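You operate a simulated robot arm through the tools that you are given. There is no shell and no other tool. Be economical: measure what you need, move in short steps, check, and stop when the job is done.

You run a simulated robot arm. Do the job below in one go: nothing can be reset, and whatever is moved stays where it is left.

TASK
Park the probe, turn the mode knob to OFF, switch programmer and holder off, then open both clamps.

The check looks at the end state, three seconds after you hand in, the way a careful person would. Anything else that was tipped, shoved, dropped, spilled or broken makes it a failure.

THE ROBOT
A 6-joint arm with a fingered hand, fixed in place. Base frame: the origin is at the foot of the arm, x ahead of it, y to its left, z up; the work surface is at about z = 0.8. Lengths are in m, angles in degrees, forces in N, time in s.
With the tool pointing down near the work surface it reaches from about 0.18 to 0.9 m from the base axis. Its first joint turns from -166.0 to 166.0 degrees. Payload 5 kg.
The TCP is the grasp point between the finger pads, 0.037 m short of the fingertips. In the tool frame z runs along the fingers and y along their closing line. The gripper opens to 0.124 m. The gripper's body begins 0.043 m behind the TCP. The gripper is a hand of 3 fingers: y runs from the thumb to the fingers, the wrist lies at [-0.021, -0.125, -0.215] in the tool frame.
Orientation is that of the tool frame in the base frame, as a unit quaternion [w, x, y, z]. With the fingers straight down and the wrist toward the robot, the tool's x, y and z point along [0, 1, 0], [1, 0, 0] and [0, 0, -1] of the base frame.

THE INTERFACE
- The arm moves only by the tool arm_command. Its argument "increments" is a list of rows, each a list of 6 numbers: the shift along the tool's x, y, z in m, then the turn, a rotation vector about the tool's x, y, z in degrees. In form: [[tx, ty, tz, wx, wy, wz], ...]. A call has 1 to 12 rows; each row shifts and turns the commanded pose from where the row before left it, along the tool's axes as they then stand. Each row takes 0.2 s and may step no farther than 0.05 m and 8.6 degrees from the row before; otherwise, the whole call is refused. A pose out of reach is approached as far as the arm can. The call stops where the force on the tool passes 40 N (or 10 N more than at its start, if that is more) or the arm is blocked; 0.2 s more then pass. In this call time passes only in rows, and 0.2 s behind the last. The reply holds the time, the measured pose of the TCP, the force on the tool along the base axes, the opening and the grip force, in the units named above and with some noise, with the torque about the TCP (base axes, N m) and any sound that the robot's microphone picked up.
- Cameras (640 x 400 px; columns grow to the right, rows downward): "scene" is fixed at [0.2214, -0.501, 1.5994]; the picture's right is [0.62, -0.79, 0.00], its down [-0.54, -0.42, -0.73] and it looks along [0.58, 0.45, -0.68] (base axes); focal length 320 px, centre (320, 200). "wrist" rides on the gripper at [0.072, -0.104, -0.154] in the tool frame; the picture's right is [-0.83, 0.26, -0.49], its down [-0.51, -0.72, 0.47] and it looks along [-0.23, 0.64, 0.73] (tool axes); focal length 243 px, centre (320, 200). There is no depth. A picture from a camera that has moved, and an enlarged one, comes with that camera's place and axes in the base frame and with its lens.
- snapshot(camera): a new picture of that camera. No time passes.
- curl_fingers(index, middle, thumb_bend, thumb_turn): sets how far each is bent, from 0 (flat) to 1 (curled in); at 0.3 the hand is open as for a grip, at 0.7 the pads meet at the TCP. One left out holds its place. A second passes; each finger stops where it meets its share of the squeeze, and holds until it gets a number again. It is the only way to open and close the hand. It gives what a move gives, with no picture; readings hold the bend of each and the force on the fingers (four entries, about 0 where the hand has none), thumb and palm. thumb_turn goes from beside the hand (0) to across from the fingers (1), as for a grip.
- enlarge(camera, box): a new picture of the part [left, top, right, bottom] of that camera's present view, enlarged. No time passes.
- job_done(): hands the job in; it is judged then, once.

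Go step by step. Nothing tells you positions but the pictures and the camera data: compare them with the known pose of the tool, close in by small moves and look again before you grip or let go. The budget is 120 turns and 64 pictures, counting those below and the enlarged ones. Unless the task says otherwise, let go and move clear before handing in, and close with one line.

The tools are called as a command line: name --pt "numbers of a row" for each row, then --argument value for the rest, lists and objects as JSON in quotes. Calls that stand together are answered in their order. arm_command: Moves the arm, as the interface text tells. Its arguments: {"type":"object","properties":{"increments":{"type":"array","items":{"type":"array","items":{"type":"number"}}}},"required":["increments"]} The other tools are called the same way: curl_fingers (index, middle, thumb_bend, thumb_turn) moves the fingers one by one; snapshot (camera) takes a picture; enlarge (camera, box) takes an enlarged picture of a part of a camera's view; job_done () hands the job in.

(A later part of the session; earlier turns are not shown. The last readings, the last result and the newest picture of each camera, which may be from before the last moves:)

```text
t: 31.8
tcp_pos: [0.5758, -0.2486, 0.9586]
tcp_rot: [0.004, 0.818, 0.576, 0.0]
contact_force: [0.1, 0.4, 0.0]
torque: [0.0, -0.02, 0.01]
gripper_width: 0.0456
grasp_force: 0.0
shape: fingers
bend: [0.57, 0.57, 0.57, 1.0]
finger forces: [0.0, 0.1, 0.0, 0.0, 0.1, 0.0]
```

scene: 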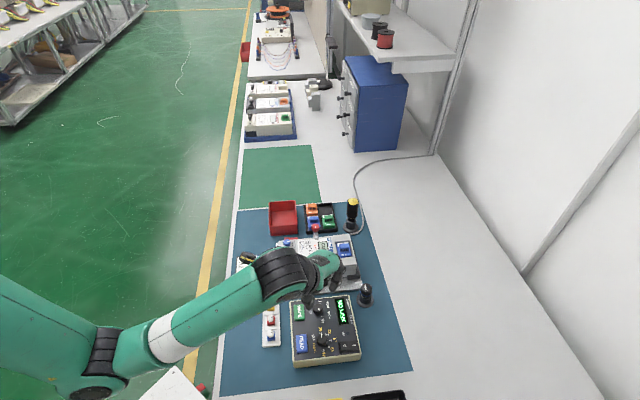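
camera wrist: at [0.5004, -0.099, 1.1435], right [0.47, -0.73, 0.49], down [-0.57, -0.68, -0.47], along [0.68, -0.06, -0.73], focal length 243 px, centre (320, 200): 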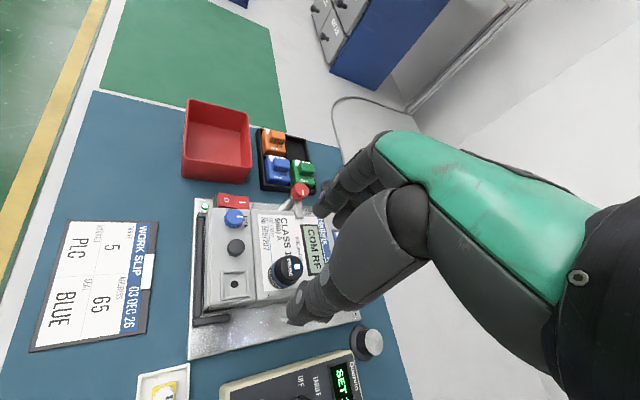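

Yaw is about -20°. I'll move over the knob and down.

arm_command --pt "-0.0099 -0.0358 0 0 0 0" --pt "0 0 0.03 0 0 0" --pt "0 0 0.02 0 0 0" --pt "0 0 0.012 0 0 0"

enlarge --camera "wrist" --box '[220, 180, 360, 320]'

```text
t: 32.8
tcp_pos: [0.539, -0.2455, 0.8964]
tcp_rot: [0.003, 0.817, 0.577, 0.0]
contact_force: [0.1, -0.1, 0.4]
torque: [0.05, 0.0, 0.01]
gripper_width: 0.0455
grasp_force: 0.1
shape: fingers
bend: [0.57, 0.57, 0.57, 1.0]
finger forces: [0.1, 0.0, 0.0, 0.1, 0.0, 0.0]
```

```text
2.86 times, centred on (290, 250) of wrist
camera zoom: at [0.4668, -0.1407, 1.0491], right [-0.03, -0.87, 0.5], down [-0.85, -0.24, -0.47], along [0.53, -0.44, -0.73], focal length 693 px, centre (406, 57)
```

zoom: 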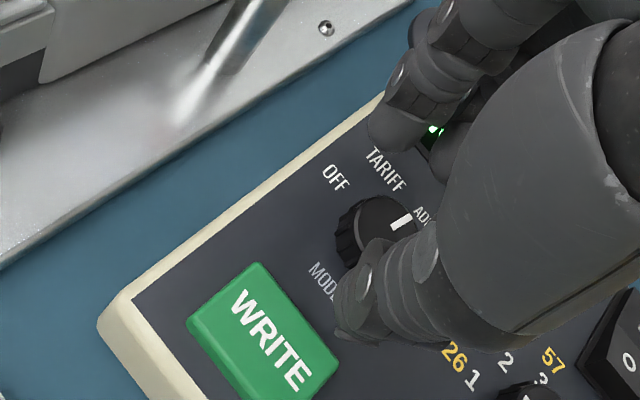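

The knob lies between the thumb and fingers. Down 9 mm, then close.

arm_command --pt "0 0 0.005 0 0 0" --pt "0 0 0.004 0 0 0"

curl_fingers --index 0.69 --middle 0.69 --thumb_bend 0.67

curl_fingers --index 0.73 --middle 0.73 --thumb_bend 0.72

```text
t: 33.4
tcp_pos: [0.5401, -0.2456, 0.8883]
tcp_rot: [0.003, 0.817, 0.576, 0.002]
contact_force: [0.0, 0.5, 0.9]
torque: [0.02, 0.05, 0.01]
gripper_width: 0.0455
grasp_force: 0.0
shape: fingers
bend: [0.57, 0.57, 0.57, 1.0]
finger forces: [0.0, 0.0, 0.1, 0.1, 0.1, 0.0]
```

```text
t: 34.4
tcp_pos: [0.5404, -0.2449, 0.8879]
tcp_rot: [0.003, 0.817, 0.576, 0.0]
contact_force: [-3.5, 2.3, -2.7]
torque: [0.05, 0.09, 0.03]
gripper_width: 0.0236
grasp_force: 4.3
shape: fingers
bend: [0.67, 0.68, 0.63, 1.0]
finger forces: [1.7, 0.6, 0.1, 0.0, 6.0, 0.1]
```

```text
t: 35.4
tcp_pos: [0.5402, -0.245, 0.8878]
tcp_rot: [0.004, 0.817, 0.576, 0.001]
contact_force: [1.0, -1.9, 0.4]
torque: [-0.09, -0.09, 0.0]
gripper_width: 0.0196
grasp_force: 13.6
shape: fingers
bend: [0.72, 0.72, 0.64, 1.0]
finger forces: [7.7, 7.7, 0.1, 0.1, 11.4, 0.0]
```

The grip is balanced. I'll turn counter-clockwise by 88°, ending short of the wrist limit.

arm_command --pt "0 0 0 0 0 -8" --pt "0 0 0 0 0 -8" --pt "0 0 0 0 0 -8" --pt "0 0 0 0 0 -8" --pt "0 0 0 0 0 -8" --pt "0 0 0 0 0 -8"

arm_command --pt "0 0 0 0 0 -8" --pt "0 0 0 0 0 -8" --pt "0 0 0 0 0 -8" --pt "0 0 0 0 0 -8" --pt "0 0 0 0 0 -8"

```text
t: 36.8
tcp_pos: [0.538, -0.2475, 0.8887]
tcp_rot: [0.003, 0.512, 0.859, 0.0]
contact_force: [2.6, 9.4, 5.6]
torque: [0.37, -0.13, -0.09]
gripper_width: 0.0196
grasp_force: 17.2
shape: fingers
bend: [0.72, 0.72, 0.65, 1.0]
finger forces: [17.4, 7.5, 0.1, 0.0, 9.7, 0.1]
```

```text
t: 38.0
tcp_pos: [0.5376, -0.247, 0.8869]
tcp_rot: [0.002, 0.186, 0.983, -0.002]
contact_force: [-7.5, 9.6, 11.6]
torque: [0.47, 0.21, -0.02]
gripper_width: 0.0198
grasp_force: 20.1
shape: fingers
bend: [0.72, 0.72, 0.66, 1.0]
finger forces: [22.1, 7.2, 0.0, 0.0, 10.6, 0.0]
```

Turned without a stop. I'll release, rise, unwind the yaw and look.

curl_fingers --index 0.58 --middle 0.58 --thumb_bend 0.58

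arm_command --pt "0 0 -0.01 0 0 0" --pt "0 0 -0.02 0 0 0" --pt "0 0 -0.02 0 0 8" --pt "0 0 -0.02 0 0 8" --pt "0 0 0 0 0 8" --pt "0 0 0 0 0 8"

enlarge --camera "wrist" --box '[200, 180, 360, 340]'

```text
t: 39.0
tcp_pos: [0.5386, -0.2462, 0.8878]
tcp_rot: [0.003, 0.187, 0.982, -0.002]
contact_force: [-0.3, -0.4, 0.5]
torque: [0.04, 0.01, 0.02]
gripper_width: 0.0456
grasp_force: 0.0
shape: fingers
bend: [0.57, 0.57, 0.57, 1.0]
finger forces: [0.0, 0.0, 0.0, 0.1, 0.1, 0.0]
```

```text
t: 40.4
tcp_pos: [0.5425, -0.2463, 0.9534]
tcp_rot: [0.003, 0.452, 0.892, -0.002]
contact_force: [-0.1, -0.9, -0.4]
torque: [0.03, 0.0, 0.02]
gripper_width: 0.045
grasp_force: 0.0
shape: fingers
bend: [0.57, 0.57, 0.57, 1.0]
finger forces: [0.1, 0.0, 0.1, 0.0, 0.0, 0.1]
out of reach, approached as far as the arm can: row 2
```

```text
2.50 times, centred on (280, 260) of wrist
camera zoom: at [0.4158, -0.248, 1.1062], right [0.7, -0.51, 0.5], down [-0.28, -0.84, -0.47], along [0.66, 0.19, -0.73], focal length 606 px, centre (420, 50)
```

zoom: 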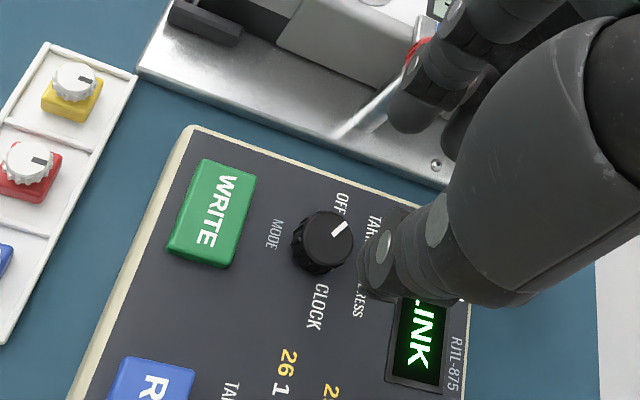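

The pointer is near TARIFF or OFF. I'll check with closer images, moving the hand aside a little first.

arm_command --pt "0 0.03 -0.04 0 0 0" --pt "0 0.04 0 0 0 0"

enlarge --camera "wrist" --box '[230, 240, 330, 340]'

```text
t: 41.0
tcp_pos: [0.6015, -0.2048, 0.9959]
tcp_rot: [0.002, 0.452, 0.892, -0.002]
contact_force: [-0.1, 0.7, -0.1]
torque: [0.01, -0.02, 0.0]
gripper_width: 0.0456
grasp_force: 0.1
shape: fingers
bend: [0.57, 0.57, 0.57, 1.0]
finger forces: [0.0, 0.0, 0.0, 0.0, 0.0, 0.1]
```

```text
4.00 times, centred on (280, 290) of wrist
camera zoom: at [0.4748, -0.2068, 1.149], right [0.7, -0.51, 0.5], down [-0.28, -0.84, -0.47], along [0.66, 0.19, -0.73], focal length 970 px, centre (480, -160)
```

zoom: 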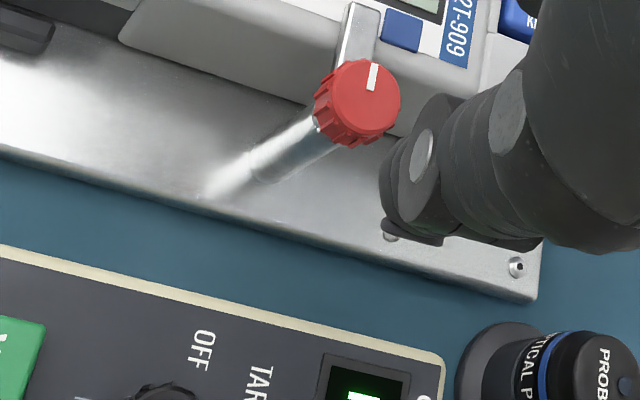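

enlarge --camera "wrist" --box '[220, 310, 320, 400]'

```text
4.44 times, centred on (270, 355) of wrist
camera zoom: at [0.4748, -0.2068, 1.149], right [0.7, -0.51, 0.5], down [-0.28, -0.84, -0.47], along [0.66, 0.19, -0.73], focal length 1078 px, centre (542, -489)
```

zoom: 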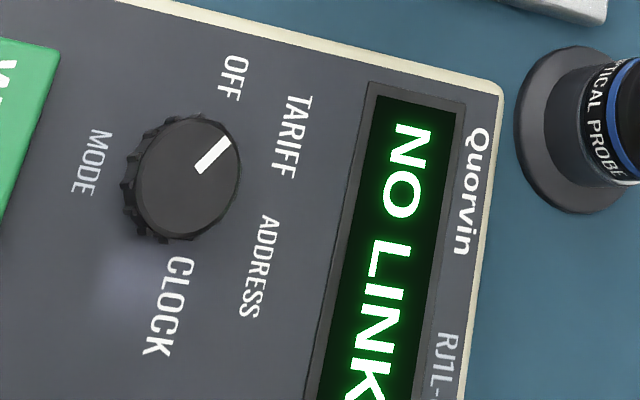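

The pointer is between TARIFF and OFF, so it needs about 27° more. I'll regrip at about 20° yaw and turn on.

arm_command --pt "0 0 0 0 0 8" --pt "0 0 0 0 0 8" --pt "-0.0083 -0.0364 0 0 0 0" --pt "-0.0082 -0.0363 0 0 0 0" --pt "0 0 0.04 0 0 0" --pt "0 0 0.035 0 0 0" --pt "0 0 0.02 0 0 0"

```text
t: 42.6
tcp_pos: [0.5347, -0.2482, 0.899]
tcp_rot: [0.003, 0.571, 0.821, -0.001]
contact_force: [0.1, 0.0, 0.6]
torque: [-0.04, -0.01, -0.01]
gripper_width: 0.0453
grasp_force: 0.0
shape: fingers
bend: [0.57, 0.57, 0.57, 1.0]
finger forces: [0.0, 0.0, 0.0, 0.0, 0.1, 0.1]
```

arm_command --pt "0.001 0.0042 0 0 0 0" --pt "0 0 0.006 0 0 0" --pt "0 0 0.005 0 0 0"

curl_fingers --index 0.69 --middle 0.69 --thumb_bend 0.67

curl_fingers --index 0.73 --middle 0.73 --thumb_bend 0.72

```text
t: 43.4
tcp_pos: [0.5409, -0.2433, 0.8887]
tcp_rot: [0.002, 0.57, 0.822, -0.001]
contact_force: [-0.3, 0.2, 0.7]
torque: [-0.02, -0.01, 0.02]
gripper_width: 0.0455
grasp_force: 0.1
shape: fingers
bend: [0.57, 0.57, 0.57, 1.0]
finger forces: [0.0, 0.1, 0.0, 0.0, 0.0, 0.0]
```

```text
t: 44.4
tcp_pos: [0.5394, -0.2437, 0.8876]
tcp_rot: [0.002, 0.571, 0.821, -0.001]
contact_force: [-5.2, -0.7, -0.9]
torque: [-0.05, 0.17, -0.01]
gripper_width: 0.0228
grasp_force: 3.5
shape: fingers
bend: [0.68, 0.69, 0.63, 1.0]
finger forces: [1.2, 0.2, 0.0, 0.0, 5.8, 0.1]
```

```text
t: 45.4
tcp_pos: [0.5395, -0.2435, 0.8893]
tcp_rot: [0.004, 0.571, 0.821, 0.0]
contact_force: [1.4, -1.0, 5.0]
torque: [0.06, -0.07, 0.01]
gripper_width: 0.0168
grasp_force: 12.8
shape: fingers
bend: [0.72, 0.72, 0.64, 1.0]
finger forces: [9.7, 6.5, 0.0, 0.0, 10.2, 0.1]
```

Gripped again. I'll turn 30° more, release and look.

arm_command --pt "0 0 0 0 0 -8" --pt "0 0 0 0 0 -8" --pt "0 0 0 0 0 -8" --pt "0 0 0 0 0 -6"

curl_fingers --index 0.58 --middle 0.58 --thumb_bend 0.58

arm_command --pt "0 0 -0.01 0 0 0" --pt "0 0 -0.02 0 0 0" --pt "0 0 -0.02 0 0 8" --pt "0 0 -0.03 0 0 6" --pt "0 0.035 -0.03 0 0 0" --pt "0 0.035 0 0 0 0"

enlarge --camera "wrist" --box '[220, 310, 320, 400]'

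```text
t: 46.4
tcp_pos: [0.5389, -0.2435, 0.8884]
tcp_rot: [0.003, 0.338, 0.941, -0.002]
contact_force: [-3.5, 4.4, 17.1]
torque: [0.26, 0.14, -0.16]
gripper_width: 0.0169
grasp_force: 18.8
shape: fingers
bend: [0.73, 0.72, 0.64, 1.0]
finger forces: [19.7, 4.6, 0.0, 0.0, 13.8, 0.1]
```

```text
t: 47.4
tcp_pos: [0.5396, -0.2437, 0.8877]
tcp_rot: [0.002, 0.339, 0.941, 0.0]
contact_force: [-0.5, 0.4, -0.3]
torque: [0.01, -0.02, -0.04]
gripper_width: 0.0455
grasp_force: 0.1
shape: fingers
bend: [0.57, 0.57, 0.57, 1.0]
finger forces: [0.0, 0.0, 0.0, 0.0, 0.0, 0.0]
```

```text
t: 48.8
tcp_pos: [0.5958, -0.2, 0.9983]
tcp_rot: [0.003, 0.451, 0.893, 0.0]
contact_force: [-0.4, 0.0, -0.2]
torque: [0.02, 0.0, -0.02]
gripper_width: 0.0456
grasp_force: 0.0
shape: fingers
bend: [0.57, 0.57, 0.57, 1.0]
finger forces: [0.0, 0.1, 0.0, 0.0, 0.0, 0.1]
```

```text
4.44 times, centred on (270, 355) of wrist
camera zoom: at [0.4689, -0.2029, 1.1512], right [0.7, -0.51, 0.5], down [-0.28, -0.84, -0.47], along [0.66, 0.19, -0.73], focal length 1078 px, centre (542, -489)
```

zoom: 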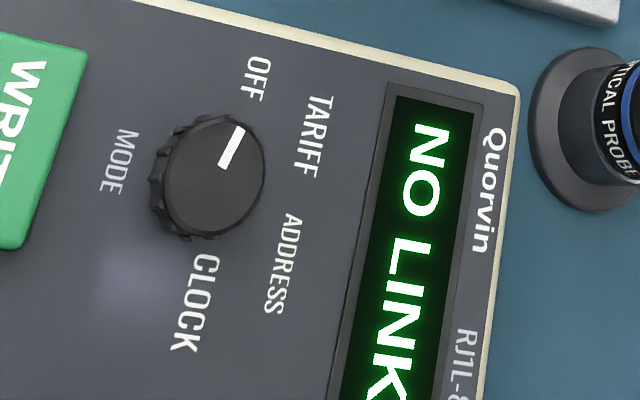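

The pointer now lines up with OFF. Next is the programmer rocker: I'll yaw to about -44° so the fingertip pair is narrow along the rocker, and tuck the middle finger.

arm_command --pt "0 0 0 0 0 8" --pt "0 0 0 0 0 8" --pt "0 0 0 0 0 8" --pt "0 0 0 0 0 8" --pt "0 0 0 0 0 8" --pt "0 0 0 0 0 8" --pt "0 0 0 0 0 8" --pt "0 0 0 0 0 8" --pt "0 0 0 0 0 8" --pt "0 0 0 0 0 8"

arm_command --pt "-0.035 0.0068 0 0 0 0" --pt "-0.035 0.0068 0 0 0 0" --pt "-0.035 0.0068 0 0 0 0" --pt "-0.035 0.0068 0 0 0 0" --pt "-0.035 0.0068 0 0 0 0"

curl_fingers --index 0.68 --middle 0.9 --thumb_bend 0.7

enlarge --camera "scene" --box '[272, 260, 400, 380]'

enlarge --camera "wrist" --box '[200, 140, 400, 340]'

```text
t: 51.0
tcp_pos: [0.5964, -0.2011, 0.9972]
tcp_rot: [0.003, 0.92, 0.392, 0.001]
contact_force: [-0.2, 0.5, 0.1]
torque: [0.0, -0.02, 0.0]
gripper_width: 0.0457
grasp_force: 0.1
shape: fingers
bend: [0.57, 0.57, 0.57, 1.0]
finger forces: [0.0, 0.0, 0.1, 0.0, 0.0, 0.0]
```

```text
t: 52.2
tcp_pos: [0.4995, -0.35, 0.9969]
tcp_rot: [0.002, 0.919, 0.394, 0.001]
contact_force: [-1.2, 0.6, -0.7]
torque: [0.01, 0.01, -0.01]
gripper_width: 0.0458
grasp_force: 0.0
shape: fingers
bend: [0.57, 0.57, 0.57, 1.0]
finger forces: [0.0, 0.1, 0.1, 0.0, 0.1, 0.0]
```

```text
t: 53.2
tcp_pos: [0.5004, -0.3494, 0.998]
tcp_rot: [0.004, 0.919, 0.394, 0.001]
contact_force: [-0.3, 0.3, 0.0]
torque: [0.01, 0.02, 0.05]
gripper_width: 0.0104
grasp_force: 0.0
shape: fingers
bend: [0.68, 0.9, 0.7, 1.0]
finger forces: [0.0, 0.0, 0.0, 0.1, 0.0, 0.0]
```

```text
3.33 times, centred on (336, 320) of scene
camera zoom: at [0.2214, -0.501, 1.5994], right [0.62, -0.79, 0.0], down [-0.54, -0.42, -0.73], along [0.58, 0.45, -0.68], focal length 1068 px, centre (267, -200)
```

zoom: 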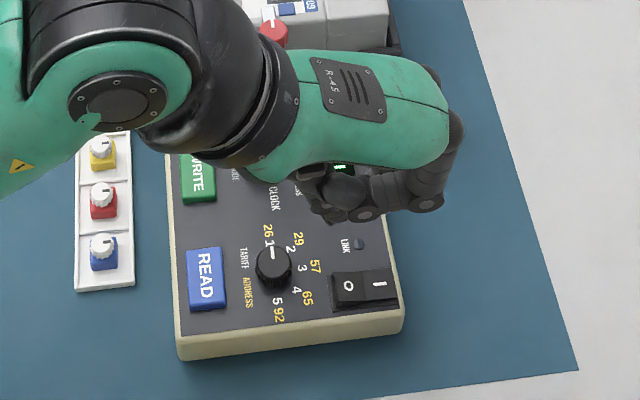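

```text
2.00 times, centred on (300, 240) of wrist
camera zoom: at [0.4752, -0.2248, 1.1513], right [-0.39, -0.78, 0.49], down [-0.87, 0.13, -0.48], along [0.31, -0.61, -0.73], focal length 485 px, centre (360, 120)
```

zoom: 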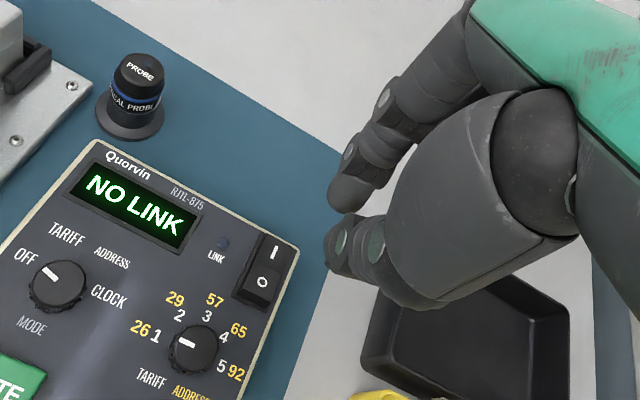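

The mode pointer reads OFF. For the rocker it's better to come from +45° yaw, so the pinch is only a finger-width wide along the rocker axis.

arm_command --pt "0 0 0 0 0 -8" --pt "0 0 0 0 0 -8" --pt "0 0 0 0 0 -8" --pt "0 0 0 0 0 -8" --pt "0 0 0 0 0 -8" --pt "0 0 0 0 0 -8" --pt "0 0 0 0 0 -8" --pt "0 0 0 0 0 -8" --pt "0 0 0 0 0 -8" --pt "0 0 0 0 0 -8" --pt "0 0 0 0 0 -8"

arm_command --pt "0 0 0.03 0 0 0" --pt "0 0 0.03 0 0 0" --pt "0 0 0.02 0 0 0"

enlarge --camera "wrist" --box '[220, 180, 360, 320]'

enlarge --camera "scene" --box '[288, 300, 384, 372]'

```text
t: 55.6
tcp_pos: [0.508, -0.3527, 0.9871]
tcp_rot: [0.005, 0.388, 0.922, 0.0]
contact_force: [0.1, 0.3, 0.3]
torque: [0.02, 0.0, 0.04]
gripper_width: 0.0105
grasp_force: 0.0
shape: fingers
bend: [0.68, 0.9, 0.7, 1.0]
finger forces: [0.0, 0.1, 0.0, 0.0, 0.0, 0.1]
out of reach, approached as far as the arm can: row 11
```

```text
t: 56.4
tcp_pos: [0.5068, -0.3521, 0.9088]
tcp_rot: [0.003, 0.388, 0.922, -0.001]
contact_force: [0.4, 0.2, 0.2]
torque: [-0.02, -0.04, 0.0]
gripper_width: 0.0106
grasp_force: 0.0
shape: fingers
bend: [0.68, 0.9, 0.7, 1.0]
finger forces: [0.0, 0.0, 0.0, 0.0, 0.1, 0.0]
```

```text
2.86 times, centred on (290, 250) of wrist
camera zoom: at [0.3835, -0.3737, 1.0618], right [0.77, -0.41, 0.5], down [-0.16, -0.87, -0.47], along [0.62, 0.28, -0.73], focal length 693 px, centre (406, 57)
```

zoom: 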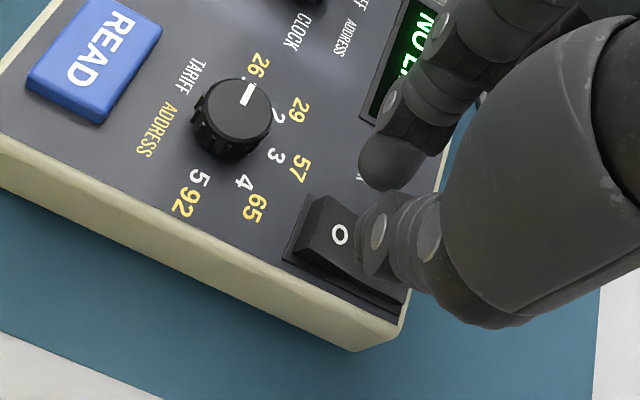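

```text
5.56 times, centred on (336, 336) of scene
camera zoom: at [0.2214, -0.501, 1.5994], right [0.62, -0.79, 0.0], down [-0.54, -0.42, -0.73], along [0.58, 0.45, -0.68], focal length 1779 px, centre (231, -556)
```

zoom: 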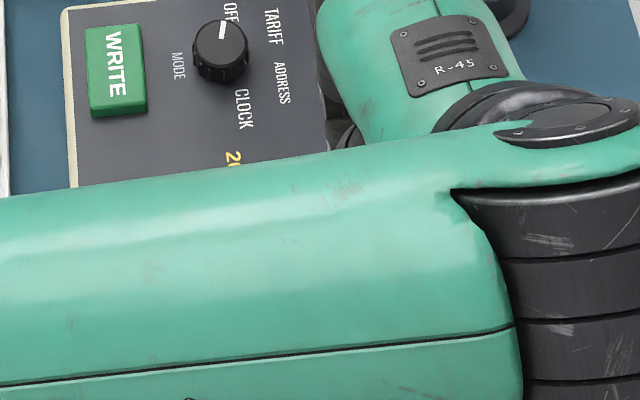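

The mode knob is confirmed at OFF. I'll close the pinch, shift 10 mm toward the outer O end, and press down gently.

curl_fingers --index 0.72 --thumb_bend 0.72

arm_command --pt "0.01 -0.001 0 0 0 0" --pt "0 0 0.01 0 0 0" --pt "0 0 0.005 0 0 0"

enlarge --camera "wrist" --box '[240, 200, 340, 300]'

```text
t: 57.4
tcp_pos: [0.5082, -0.3543, 0.9082]
tcp_rot: [0.004, 0.387, 0.922, -0.001]
contact_force: [-0.4, 0.2, -1.1]
torque: [0.01, -0.01, 0.02]
gripper_width: 0.0023
grasp_force: 0.0
shape: fingers
bend: [0.72, 0.9, 0.71, 1.0]
finger forces: [0.0, 0.0, 0.0, 0.1, 0.0, 0.0]
```

```text
t: 58.2
tcp_pos: [0.5007, -0.3471, 0.8945]
tcp_rot: [0.002, 0.387, 0.922, -0.002]
contact_force: [0.9, 0.0, -1.1]
torque: [0.03, -0.01, 0.03]
gripper_width: 0.0023
grasp_force: 0.1
shape: fingers
bend: [0.72, 0.9, 0.71, 1.0]
finger forces: [0.0, 0.0, 0.1, 0.0, 0.1, 0.1]
```

```text
4.00 times, centred on (290, 250) of wrist
camera zoom: at [0.3761, -0.3661, 1.0474], right [0.77, -0.41, 0.5], down [-0.16, -0.87, -0.47], along [0.62, 0.28, -0.73], focal length 970 px, centre (440, 0)
```

zoom: 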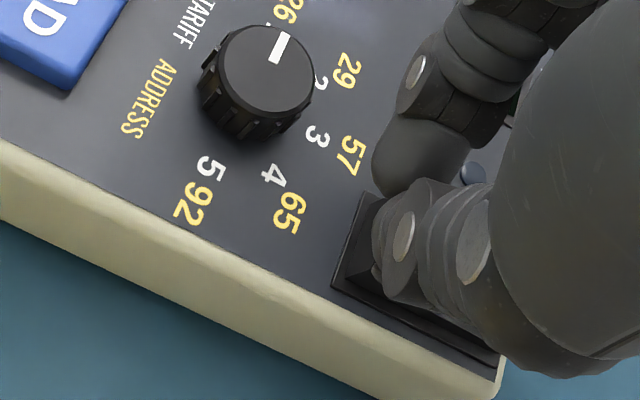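

The tips are over the O end. Pressing.

arm_command --pt "0 0 0.004 0 0 0" --pt "0 0 0.003 0 0 0" --pt "0 0 0.003 0 0 0"

arm_command --pt "0 0 0.003 0 0 0" --pt "0 0 0.002 0 0 0"

```text
t: 59.0
tcp_pos: [0.4995, -0.3463, 0.8828]
tcp_rot: [0.003, 0.387, 0.922, -0.001]
contact_force: [-2.4, -0.2, 7.6]
torque: [-0.06, 0.15, -0.03]
gripper_width: 0.0018
grasp_force: 5.3
shape: fingers
bend: [0.72, 0.9, 0.71, 1.0]
finger forces: [0.0, 0.0, 0.0, 0.0, 10.5, 0.0]
heard: click
```

```text
t: 59.7
tcp_pos: [0.5017, -0.3495, 0.8833]
tcp_rot: [0.006, 0.387, 0.922, -0.002]
contact_force: [-2.9, 1.7, 11.2]
torque: [-0.02, 0.21, 0.0]
gripper_width: 0.0017
grasp_force: 8.2
shape: fingers
bend: [0.72, 0.9, 0.72, 1.0]
finger forces: [0.0, 0.0, 0.0, 0.0, 15.5, 0.1]
stopped in row 2: the force on the tool passed its limit at 42 N (the readings are from after the stop); the commanded pose is now the measured one
```

A click was heard. I'll lift up and check the display.

arm_command --pt "0 0 -0.02 0 0 0" --pt "0 0 -0.04 0 0 0" --pt "0 0 -0.04 0 0 8" --pt "0 0 0 0 0 8" --pt "0 0 0 0 0 8" --pt "0 0 0 0 0 8"

snapshot --camera "wrist"

```text
t: 61.1
tcp_pos: [0.502, -0.3484, 0.9818]
tcp_rot: [0.006, 0.628, 0.778, 0.0]
contact_force: [-0.4, 0.0, 0.3]
torque: [-0.01, -0.04, 0.0]
gripper_width: 0.0023
grasp_force: 0.0
shape: fingers
bend: [0.72, 0.9, 0.71, 1.0]
finger forces: [0.0, 0.0, 0.1, 0.0, 0.1, 0.1]
```

```text
16 pictures are left
camera wrist: at [0.3845, -0.2982, 1.1343], right [0.43, -0.75, 0.5], down [-0.59, -0.65, -0.47], along [0.68, -0.1, -0.73], focal length 243 px, centre (320, 200)
```

wrist: 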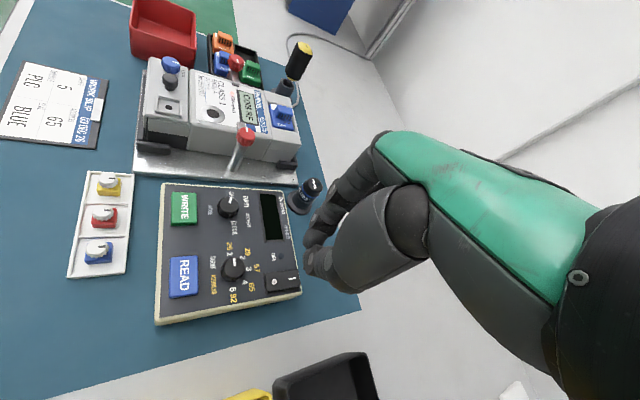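

The display is dark, so the programmer is off. Next is the holder rocker, O at about (0.666, -0.022, 0.833). I'll carry the closed hand there high, at zero yaw.

arm_command --pt "0 0 -0.02 0 0 8" --pt "0 0 0 0 0 4" --pt "0.0367 0.0194 0 0 0 0" --pt "0.0367 0.0194 0 0 0 0" --pt "0.0367 0.0194 0 0 0 0" --pt "0.0367 0.0194 0 0 0 0" --pt "0.0367 0.0194 0 0 0 0" --pt "0.0367 0.0194 0 0 0 0" --pt "0.0367 0.0194 0 0 0 0" --pt "0.0367 0.0194 0 0 0 0" --pt "0.0367 0.0194 0 0 0 0"

arm_command --pt "0 0 0.03 0 0 0" --pt "0 0 0.03 0 0 0" --pt "0 0 0.02 0 0 0"

enlarge --camera "wrist" --box '[220, 150, 370, 300]'

```text
t: 63.5
tcp_pos: [0.6731, -0.0155, 1.0042]
tcp_rot: [0.005, 0.704, 0.71, 0.001]
contact_force: [0.0, -1.0, 0.3]
torque: [0.02, 0.04, 0.01]
gripper_width: 0.0023
grasp_force: 0.1
shape: fingers
bend: [0.72, 0.9, 0.71, 1.0]
finger forces: [0.0, 0.0, 0.0, 0.2, 0.1, 0.0]
```

```text
t: 64.3
tcp_pos: [0.6722, -0.015, 0.9226]
tcp_rot: [0.005, 0.705, 0.709, 0.0]
contact_force: [-0.3, 0.6, 0.0]
torque: [0.02, 0.01, 0.01]
gripper_width: 0.0025
grasp_force: 0.0
shape: fingers
bend: [0.72, 0.9, 0.71, 1.0]
finger forces: [0.0, 0.0, 0.0, 0.1, 0.0, 0.0]
```

```text
2.67 times, centred on (295, 225) of wrist
camera zoom: at [0.5679, 0.0573, 1.075], right [0.26, -0.83, 0.5], down [-0.71, -0.51, -0.47], along [0.65, -0.23, -0.73], focal length 647 px, centre (387, 133)
```

zoom: 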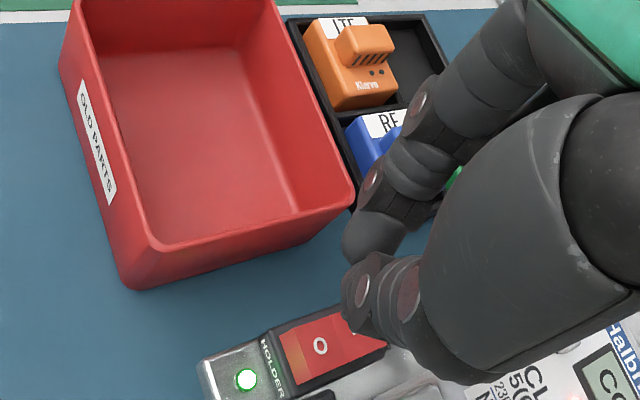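

The rocker O is confirmed at (0.667, -0.023), with the bin wall top at about 0.85. I'll yaw -10° to keep the fingers away from the bin, then descend close.

arm_command --pt "-0.0045 0.005 0 0 0 0" --pt "0 0 0 0 0 8" --pt "0 0 0 0 0 2.5" --pt "0 0 0.02 0 0 0" --pt "0 0 0.012 0 0 0" --pt "0 0 0.008 0 0 0"

enlarge --camera "wrist" --box '[240, 180, 360, 300]'

```text
t: 65.7
tcp_pos: [0.68, -0.0209, 0.8826]
tcp_rot: [0.006, 0.767, 0.642, 0.001]
contact_force: [-0.7, -0.4, -1.2]
torque: [0.01, 0.0, 0.02]
gripper_width: 0.0021
grasp_force: 0.0
shape: fingers
bend: [0.72, 0.9, 0.71, 1.0]
finger forces: [0.1, 0.0, 0.0, 0.2, 0.0, 0.0]
```

```text
3.33 times, centred on (300, 240) of wrist
camera zoom: at [0.5894, 0.0703, 1.0338], right [0.11, -0.86, 0.5], down [-0.8, -0.38, -0.47], along [0.6, -0.35, -0.73], focal length 809 px, centre (387, 67)
```

zoom: 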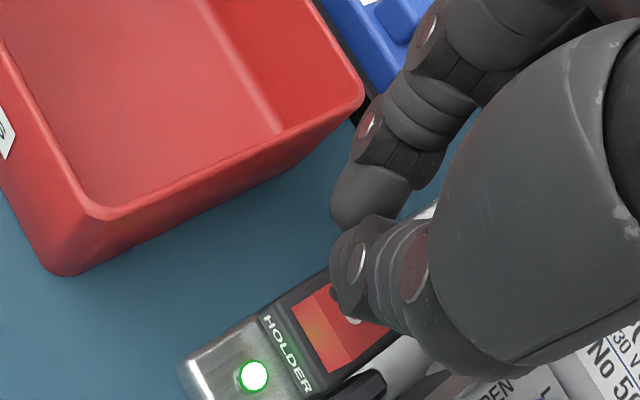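

The thumb tip is over the O. Pressing.

arm_command --pt "0.0016 -0.0023 0.004 0 0 0" --pt "0 0 0.004 0 0 0" --pt "0 0 0.003 0 0 0"

arm_command --pt "0 0 0.003 0 0 0"

```text
t: 66.5
tcp_pos: [0.6758, -0.0208, 0.87]
tcp_rot: [0.005, 0.766, 0.642, 0.001]
contact_force: [-2.2, 0.8, 7.1]
torque: [0.08, 0.13, 0.01]
gripper_width: 0.0024
grasp_force: 4.8
shape: fingers
bend: [0.72, 0.9, 0.71, 1.0]
finger forces: [0.0, 0.1, 0.1, 0.0, 9.3, 0.1]
heard: click
```

```text
t: 66.9
tcp_pos: [0.6788, -0.0213, 0.8706]
tcp_rot: [0.008, 0.766, 0.642, 0.004]
contact_force: [-8.3, 2.7, 28.7]
torque: [0.3, 0.73, 0.06]
gripper_width: 0.0027
grasp_force: 16.1
shape: fingers
bend: [0.72, 0.9, 0.71, 1.0]
finger forces: [0.1, 0.0, 0.0, 0.1, 31.6, 0.0]
```

It clicked. I'll lift, open the hand to grip width, and hover over the far clamp knob.

arm_command --pt "0 0 -0.02 0 0 0" --pt "0 0 -0.04 0 0 0" --pt "0 0 -0.05 0 0 0" --pt "-0.029 0.0295 0 0 0 0" --pt "-0.0285 0.0295 0 0 0 0" --pt "0 0 0 0 0 8" --pt "0 0 0 0 0 4"

curl_fingers --index 0.56 --middle 0.56 --thumb_bend 0.56

enlarge --camera "wrist" --box '[200, 180, 380, 340]'

```text
t: 68.5
tcp_pos: [0.7239, -0.0859, 0.9771]
tcp_rot: [0.005, 0.83, 0.558, 0.002]
contact_force: [-0.3, 0.0, -1.1]
torque: [0.02, -0.01, 0.0]
gripper_width: 0.0023
grasp_force: 0.1
shape: fingers
bend: [0.72, 0.9, 0.71, 1.0]
finger forces: [0.1, 0.0, 0.0, 0.1, 0.0, 0.0]
```

```text
t: 69.5
tcp_pos: [0.7234, -0.0847, 0.9768]
tcp_rot: [0.005, 0.83, 0.558, 0.001]
contact_force: [-0.7, -1.3, 0.8]
torque: [0.0, 0.01, -0.01]
gripper_width: 0.0484
grasp_force: 0.1
shape: fingers
bend: [0.56, 0.56, 0.56, 1.0]
finger forces: [0.0, 0.0, 0.0, 0.0, 0.1, 0.0]
```

```text
2.50 times, centred on (290, 260) of wrist
camera zoom: at [0.6545, 0.0228, 1.1288], right [-0.07, -0.86, 0.5], down [-0.86, -0.2, -0.48], along [0.51, -0.46, -0.72], focal length 606 px, centre (395, 50)
```

zoom: 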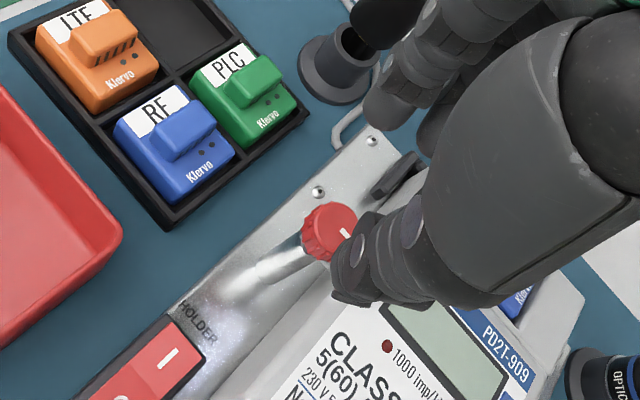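

The holder rocker now shows I raised, so it's off. The far clamp knob centre is at about (0.726, -0.0895), top 0.884. I'll align and descend to grip it.

arm_command --pt "-0.003 0.0038 0.02 0 0 0" --pt "0 0 0.02 0 0 0" --pt "0 0 0.012 0 0 0" --pt "0 0 0.007 0 0 0"

curl_fingers --index 0.68 --middle 0.68 --thumb_bend 0.67

```text
t: 70.5
tcp_pos: [0.7272, -0.0899, 0.9188]
tcp_rot: [0.005, 0.829, 0.559, 0.002]
contact_force: [0.6, -1.0, -0.3]
torque: [0.0, -0.04, 0.0]
gripper_width: 0.0486
grasp_force: 0.1
shape: fingers
bend: [0.56, 0.56, 0.56, 1.0]
finger forces: [0.1, 0.1, 0.1, 0.1, 0.0, 0.1]
```

```text
t: 71.5
tcp_pos: [0.7272, -0.0904, 0.9188]
tcp_rot: [0.005, 0.829, 0.559, 0.001]
contact_force: [-6.3, 3.2, -2.1]
torque: [0.07, 0.15, -0.04]
gripper_width: 0.0226
grasp_force: 3.9
shape: fingers
bend: [0.68, 0.68, 0.63, 1.0]
finger forces: [0.0, 0.0, 0.0, 0.1, 6.6, 0.0]
```

Contact. I'll tighten evenly.

arm_command --pt "0 -0.0015 0 0 0 0"

curl_fingers --index 0.73 --middle 0.73 --thumb_bend 0.72

enlarge --camera "wrist" --box '[220, 180, 360, 320]'

```text
t: 71.9
tcp_pos: [0.7261, -0.0898, 0.9193]
tcp_rot: [0.005, 0.829, 0.559, 0.002]
contact_force: [-2.0, 2.7, -1.8]
torque: [0.04, 0.04, -0.01]
gripper_width: 0.022
grasp_force: 2.7
shape: fingers
bend: [0.68, 0.68, 0.63, 1.0]
finger forces: [1.0, 0.0, 0.0, 0.0, 4.4, 0.1]
```

```text
t: 72.9
tcp_pos: [0.7252, -0.09, 0.9183]
tcp_rot: [0.004, 0.829, 0.559, 0.002]
contact_force: [0.3, 0.1, -8.2]
torque: [0.01, 0.02, -0.04]
gripper_width: 0.0197
grasp_force: 12.3
shape: fingers
bend: [0.72, 0.72, 0.65, 1.0]
finger forces: [7.3, 6.1, 0.1, 0.0, 11.7, 0.0]
```

```text
2.86 times, centred on (290, 250) of wrist
camera zoom: at [0.6566, 0.0178, 1.0717], right [-0.07, -0.86, 0.5], down [-0.86, -0.2, -0.48], along [0.51, -0.46, -0.73], focal length 693 px, centre (406, 57)
```

zoom: 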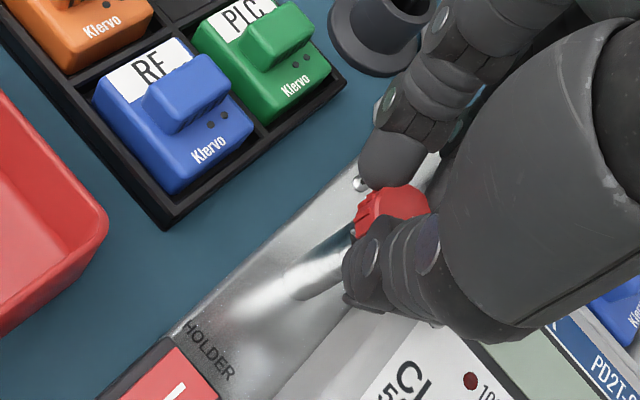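

The far knob is held. I'll turn counter-clockwise in small steps and watch the torque.

arm_command --pt "0 0 0 0 0 -8" --pt "0 0 0 0 0 -8" --pt "0 0 0 0 0 -8"

```text
t: 73.7
tcp_pos: [0.7246, -0.0891, 0.9187]
tcp_rot: [0.007, 0.695, 0.719, 0.0]
contact_force: [1.5, -2.4, -4.0]
torque: [0.0, 0.0, -0.14]
gripper_width: 0.0191
grasp_force: 14.0
shape: fingers
bend: [0.72, 0.72, 0.66, 1.0]
finger forces: [8.1, 7.9, 0.0, 0.1, 12.1, 0.1]
```

arm_command --pt "0 0 0 0 0 -8" --pt "0 0 0 0 0 -8" --pt "0 0 0 0 0 -8"

enlarge --camera "scene" --box '[296, 215, 360, 265]'

```text
t: 74.5
tcp_pos: [0.7262, -0.09, 0.9184]
tcp_rot: [0.006, 0.53, 0.848, -0.001]
contact_force: [2.4, -2.1, -2.2]
torque: [-0.04, 0.01, -0.21]
gripper_width: 0.0171
grasp_force: 16.9
shape: fingers
bend: [0.72, 0.72, 0.67, 0.98]
finger forces: [8.5, 10.4, 0.0, 0.1, 15.1, 0.0]
```

```text
8.00 times, centred on (328, 240) of scene
camera zoom: at [0.2214, -0.501, 1.5994], right [0.62, -0.79, 0.0], down [-0.54, -0.42, -0.73], along [0.58, 0.45, -0.68], focal length 2562 px, centre (256, -120)
```

zoom: 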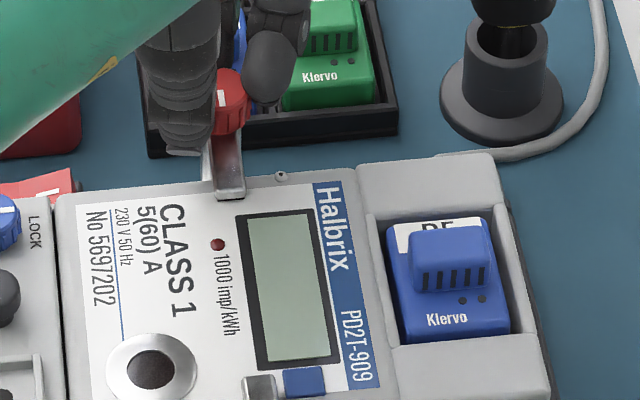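

The arm and mark haven't moved: the counter-clockwise direction is against a stop, with the torque rising while the fingers slip. I'll try clockwise with the same grip.

arm_command --pt "0 0 0 0 0 8" --pt "0 0 0 0 0 8" --pt "0 0 0 0 0 8"

arm_command --pt "0 0 0 0 0 8" --pt "0 0 0 0 0 8" --pt "0 0 0 0 0 8"

enlarge --camera "scene" --box '[296, 215, 360, 265]'

```text
t: 75.3
tcp_pos: [0.7269, -0.0896, 0.9185]
tcp_rot: [0.005, 0.696, 0.718, -0.001]
contact_force: [-1.7, 2.1, 0.2]
torque: [-0.04, 0.09, 0.03]
gripper_width: 0.0179
grasp_force: 19.2
shape: fingers
bend: [0.72, 0.73, 0.66, 1.0]
finger forces: [10.1, 13.8, 0.0, 0.0, 13.9, 0.0]
```

```text
t: 76.1
tcp_pos: [0.725, -0.0914, 0.9187]
tcp_rot: [0.005, 0.831, 0.556, 0.002]
contact_force: [0.9, -3.2, 4.1]
torque: [-0.15, 0.06, 0.05]
gripper_width: 0.0178
grasp_force: 20.6
shape: fingers
bend: [0.72, 0.73, 0.66, 1.0]
finger forces: [10.9, 17.2, 0.0, 0.0, 13.0, 0.1]
```

```text
8.00 times, centred on (328, 240) of scene
camera zoom: at [0.2214, -0.501, 1.5994], right [0.62, -0.79, 0.0], down [-0.54, -0.42, -0.73], along [0.58, 0.45, -0.68], focal length 2562 px, centre (256, -120)
```

zoom: 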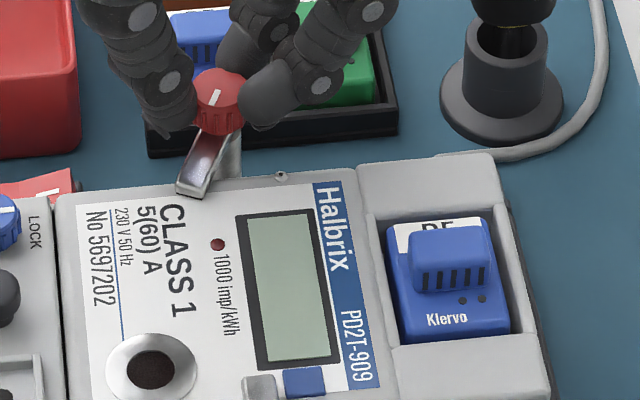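

Clockwise works: the arm is swinging off. I'll continue clockwise.

arm_command --pt "0 0 0 0 0 8" --pt "0 0 0 0 0 8" --pt "0 0 0 0 0 8" --pt "0 0 0 0 0 8"

arm_command --pt "0 0 0 0 0 8" --pt "0 0 0 0 0 8" --pt "0 0 0 0 0 5"

enlarge --camera "scene" --box '[280, 205, 360, 305]'

```text
t: 77.1
tcp_pos: [0.7251, -0.0913, 0.9194]
tcp_rot: [0.005, 0.952, 0.306, 0.002]
contact_force: [-1.1, -8.1, 7.2]
torque: [-0.34, 0.1, 0.0]
gripper_width: 0.0177
grasp_force: 21.4
shape: fingers
bend: [0.72, 0.73, 0.66, 1.0]
finger forces: [11.3, 19.6, 0.0, 0.1, 11.6, 0.0]
```

```text
t: 77.9
tcp_pos: [0.7259, -0.0908, 0.9176]
tcp_rot: [0.004, 0.992, 0.128, 0.004]
contact_force: [-1.4, -10.0, 8.2]
torque: [-0.37, 0.13, 0.04]
gripper_width: 0.0175
grasp_force: 19.7
shape: fingers
bend: [0.72, 0.73, 0.66, 1.0]
finger forces: [11.9, 17.4, 0.0, 0.1, 10.0, 0.0]
```

```text
4.00 times, centred on (320, 255) of scene
camera zoom: at [0.2214, -0.501, 1.5994], right [0.62, -0.79, 0.0], down [-0.54, -0.42, -0.73], along [0.58, 0.45, -0.68], focal length 1281 px, centre (320, -20)
```

zoom: 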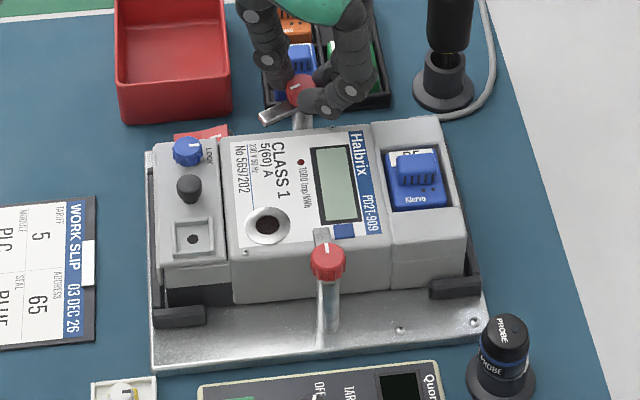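

The far arm has swung about 65° and is off the meter edge. I'll continue toward the end of its travel.

arm_command --pt "0 0 0 0 0 8" --pt "0 0 0 0 0 8" --pt "0 0 0 0 0 8"

```text
t: 78.7
tcp_pos: [0.7249, -0.0934, 0.9188]
tcp_rot: [0.003, 0.997, -0.081, 0.003]
contact_force: [-4.9, -11.3, 3.9]
torque: [-0.4, 0.24, 0.06]
gripper_width: 0.0177
grasp_force: 18.5
shape: fingers
bend: [0.72, 0.72, 0.66, 1.0]
finger forces: [12.9, 16.7, 0.0, 0.1, 8.8, 0.1]
```

arm_command --pt "0 0 0 0 0 8" --pt "0 0 0 0 0 8"

enlarge --camera "scene" --box '[280, 205, 344, 255]'

```text
t: 79.3
tcp_pos: [0.7274, -0.0888, 0.9199]
tcp_rot: [0.003, 0.976, -0.218, 0.006]
contact_force: [4.5, -18.3, 2.4]
torque: [-0.52, -0.06, 0.23]
gripper_width: 0.0171
grasp_force: 17.9
shape: fingers
bend: [0.72, 0.64, 0.67, 1.0]
finger forces: [17.8, 11.6, 0.1, 0.0, 6.7, 0.0]
```

```text
8.00 times, centred on (312, 230) of scene
camera zoom: at [0.2214, -0.501, 1.5994], right [0.62, -0.79, 0.0], down [-0.54, -0.42, -0.73], along [0.58, 0.45, -0.68], focal length 2562 px, centre (384, -40)
```

zoom: 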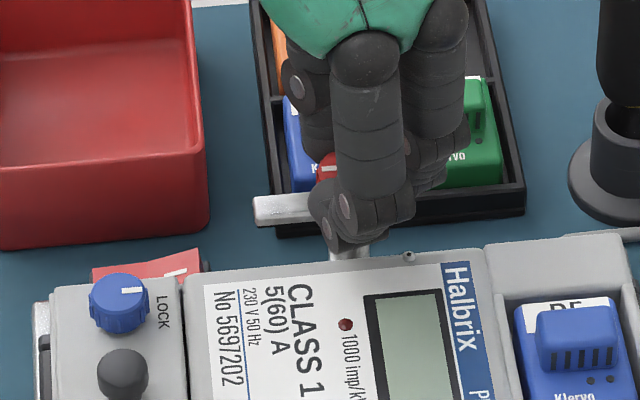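

The far clamp arm points fully sideways and the torque shows the end stop, so it's open. I'll release, rise and unwind the yaw.

curl_fingers --index 0.56 --middle 0.56 --thumb_bend 0.56

arm_command --pt "0 0 -0.01 0 0 0" --pt "0 0 -0.03 0 0 0" --pt "0 0 -0.04 0 0 0" --pt "0 0 0 0 0 -8" --pt "0 0 0 0 0 -8" --pt "0 0 0 0 0 -8" --pt "0 0 0 0 0 -8" --pt "0 0 0 0 0 -8" --pt "0 0 0 0 0 -8" --pt "0 0 0 0 0 -8"

arm_command --pt "0 0 0 0 0 -8" --pt "0 0 0 0 0 -8" --pt "0 0 0 0 0 -8" --pt "0 0 0 0 0 -8" --pt "0 0 0 0 0 -8" --pt "0 0 0 0 0 -8" --pt "0 0 0 0 0 -8"

```text
t: 80.3
tcp_pos: [0.727, -0.0893, 0.9185]
tcp_rot: [0.003, 0.976, -0.218, 0.003]
contact_force: [-0.1, -1.0, -0.1]
torque: [-0.01, 0.0, -0.03]
gripper_width: 0.048
grasp_force: 0.1
shape: fingers
bend: [0.56, 0.56, 0.56, 1.0]
finger forces: [0.1, 0.0, 0.1, 0.0, 0.0, 0.0]
```

```text
t: 82.5
tcp_pos: [0.7477, -0.0965, 0.9795]
tcp_rot: [0.004, 0.964, 0.267, 0.003]
contact_force: [-0.7, 0.6, 0.1]
torque: [-0.01, 0.02, 0.03]
gripper_width: 0.0485
grasp_force: 0.1
shape: fingers
bend: [0.56, 0.56, 0.56, 1.0]
finger forces: [0.0, 0.0, 0.0, 0.0, 0.0, 0.0]
out of reach, approached as far as the arm can: row 2, 3
```

```text
t: 84.1
tcp_pos: [0.7471, -0.0969, 0.9818]
tcp_rot: [0.005, 0.725, 0.688, 0.0]
contact_force: [0.1, -0.1, 0.0]
torque: [-0.02, -0.01, 0.0]
gripper_width: 0.0483
grasp_force: 0.1
shape: fingers
bend: [0.56, 0.56, 0.56, 1.0]
finger forces: [0.0, 0.0, 0.0, 0.0, 0.0, 0.0]
```

Yaw is about -3°. I'll move above the near clamp knob.

arm_command --pt "-0.0264 -0.0309 0 0 0 0" --pt "-0.0264 -0.0309 0 0 0 0" --pt "-0.0264 -0.0309 0 0 0 0" --pt "-0.0264 -0.0309 0 0 0 0"

enlarge --camera "wrist" --box '[200, 160, 380, 320]'

```text
t: 85.1
tcp_pos: [0.6189, -0.1968, 0.979]
tcp_rot: [0.005, 0.726, 0.688, 0.0]
contact_force: [-0.1, 0.3, -0.7]
torque: [0.01, 0.02, -0.02]
gripper_width: 0.0486
grasp_force: 0.0
shape: fingers
bend: [0.56, 0.56, 0.56, 1.0]
finger forces: [0.0, 0.0, 0.0, 0.0, 0.1, 0.0]
```

```text
2.50 times, centred on (290, 240) of wrist
camera zoom: at [0.5169, -0.1167, 1.1332], right [0.21, -0.84, 0.5], down [-0.74, -0.47, -0.47], along [0.63, -0.27, -0.72], focal length 606 px, centre (395, 100)
```

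zoom: 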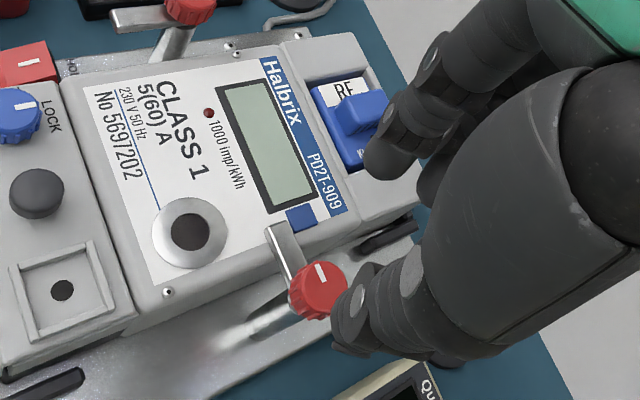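

The near knob centre is at about (0.619, -0.198). I'll yaw to about -68° so the fingers straddle it along the meter edge rather than over the meter, and narrow the opening.

curl_fingers --index 0.6 --middle 0.6 --thumb_bend 0.6

arm_command --pt "-0.001 0 0 0 0 8" --pt "0 0 0 0 0 8" --pt "0 0 0 0 0 8" --pt "0 0 0 0 0 8" --pt "0 0 0 0 0 8" --pt "0 0 0 0 0 8" --pt "0 0 0 0 0 8" --pt "0 0 0 0 0 8" --pt "0 0 0.02 0 0 0" --pt "0 0 0.015 0 0 0"

enlarge --camera "scene" --box '[288, 240, 368, 300]'

```text
t: 86.1
tcp_pos: [0.617, -0.1953, 0.9797]
tcp_rot: [0.006, 0.726, 0.688, 0.0]
contact_force: [0.3, -0.2, -0.2]
torque: [-0.01, 0.02, -0.04]
gripper_width: 0.0374
grasp_force: 0.1
shape: fingers
bend: [0.6, 0.6, 0.6, 1.0]
finger forces: [0.0, 0.0, 0.0, 0.0, 0.1, 0.0]
```

```text
t: 88.3
tcp_pos: [0.6196, -0.1954, 0.945]
tcp_rot: [0.004, 0.98, 0.197, 0.002]
contact_force: [0.8, -0.7, -1.1]
torque: [0.0, 0.01, -0.02]
gripper_width: 0.0373
grasp_force: 0.0
shape: fingers
bend: [0.6, 0.6, 0.6, 1.0]
finger forces: [0.0, 0.1, 0.0, 0.0, 0.0, 0.0]
```

```text
6.67 times, centred on (328, 270) of scene
camera zoom: at [0.2214, -0.501, 1.5994], right [0.62, -0.79, 0.0], down [-0.54, -0.42, -0.73], along [0.58, 0.45, -0.68], focal length 2135 px, centre (267, -267)
```

zoom: 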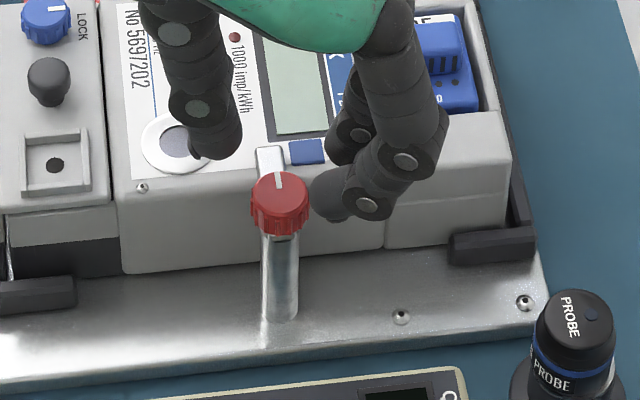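

Alignment is good. I'll descend 26 mm and close.

arm_command --pt "0 0 0.012 0 0 0" --pt "0 0 0.009 0 0 0" --pt "0 0 0.005 0 0 0"

curl_fingers --index 0.68 --middle 0.68 --thumb_bend 0.67

curl_fingers --index 0.73 --middle 0.73 --thumb_bend 0.72

```text
t: 89.1
tcp_pos: [0.6204, -0.1975, 0.9203]
tcp_rot: [0.004, 0.98, 0.198, 0.004]
contact_force: [0.6, -0.3, 0.4]
torque: [-0.01, 0.02, 0.0]
gripper_width: 0.037
grasp_force: 0.0
shape: fingers
bend: [0.6, 0.6, 0.6, 1.0]
finger forces: [0.1, 0.0, 0.0, 0.0, 0.0, 0.0]
```

```text
t: 90.1
tcp_pos: [0.6187, -0.1971, 0.9191]
tcp_rot: [0.004, 0.98, 0.199, 0.002]
contact_force: [0.0, -1.8, -1.3]
torque: [-0.01, -0.01, 0.04]
gripper_width: 0.0187
grasp_force: 2.8
shape: fingers
bend: [0.67, 0.66, 0.65, 1.0]
finger forces: [0.5, 2.8, 0.1, 0.0, 2.3, 0.0]
```

```text
t: 91.1
tcp_pos: [0.6189, -0.1958, 0.9188]
tcp_rot: [0.005, 0.98, 0.198, 0.003]
contact_force: [3.7, -5.2, -6.8]
torque: [-0.12, -0.12, 0.03]
gripper_width: 0.0141
grasp_force: 12.0
shape: fingers
bend: [0.72, 0.66, 0.66, 1.0]
finger forces: [6.8, 9.1, 0.0, 0.0, 8.6, 0.0]
```

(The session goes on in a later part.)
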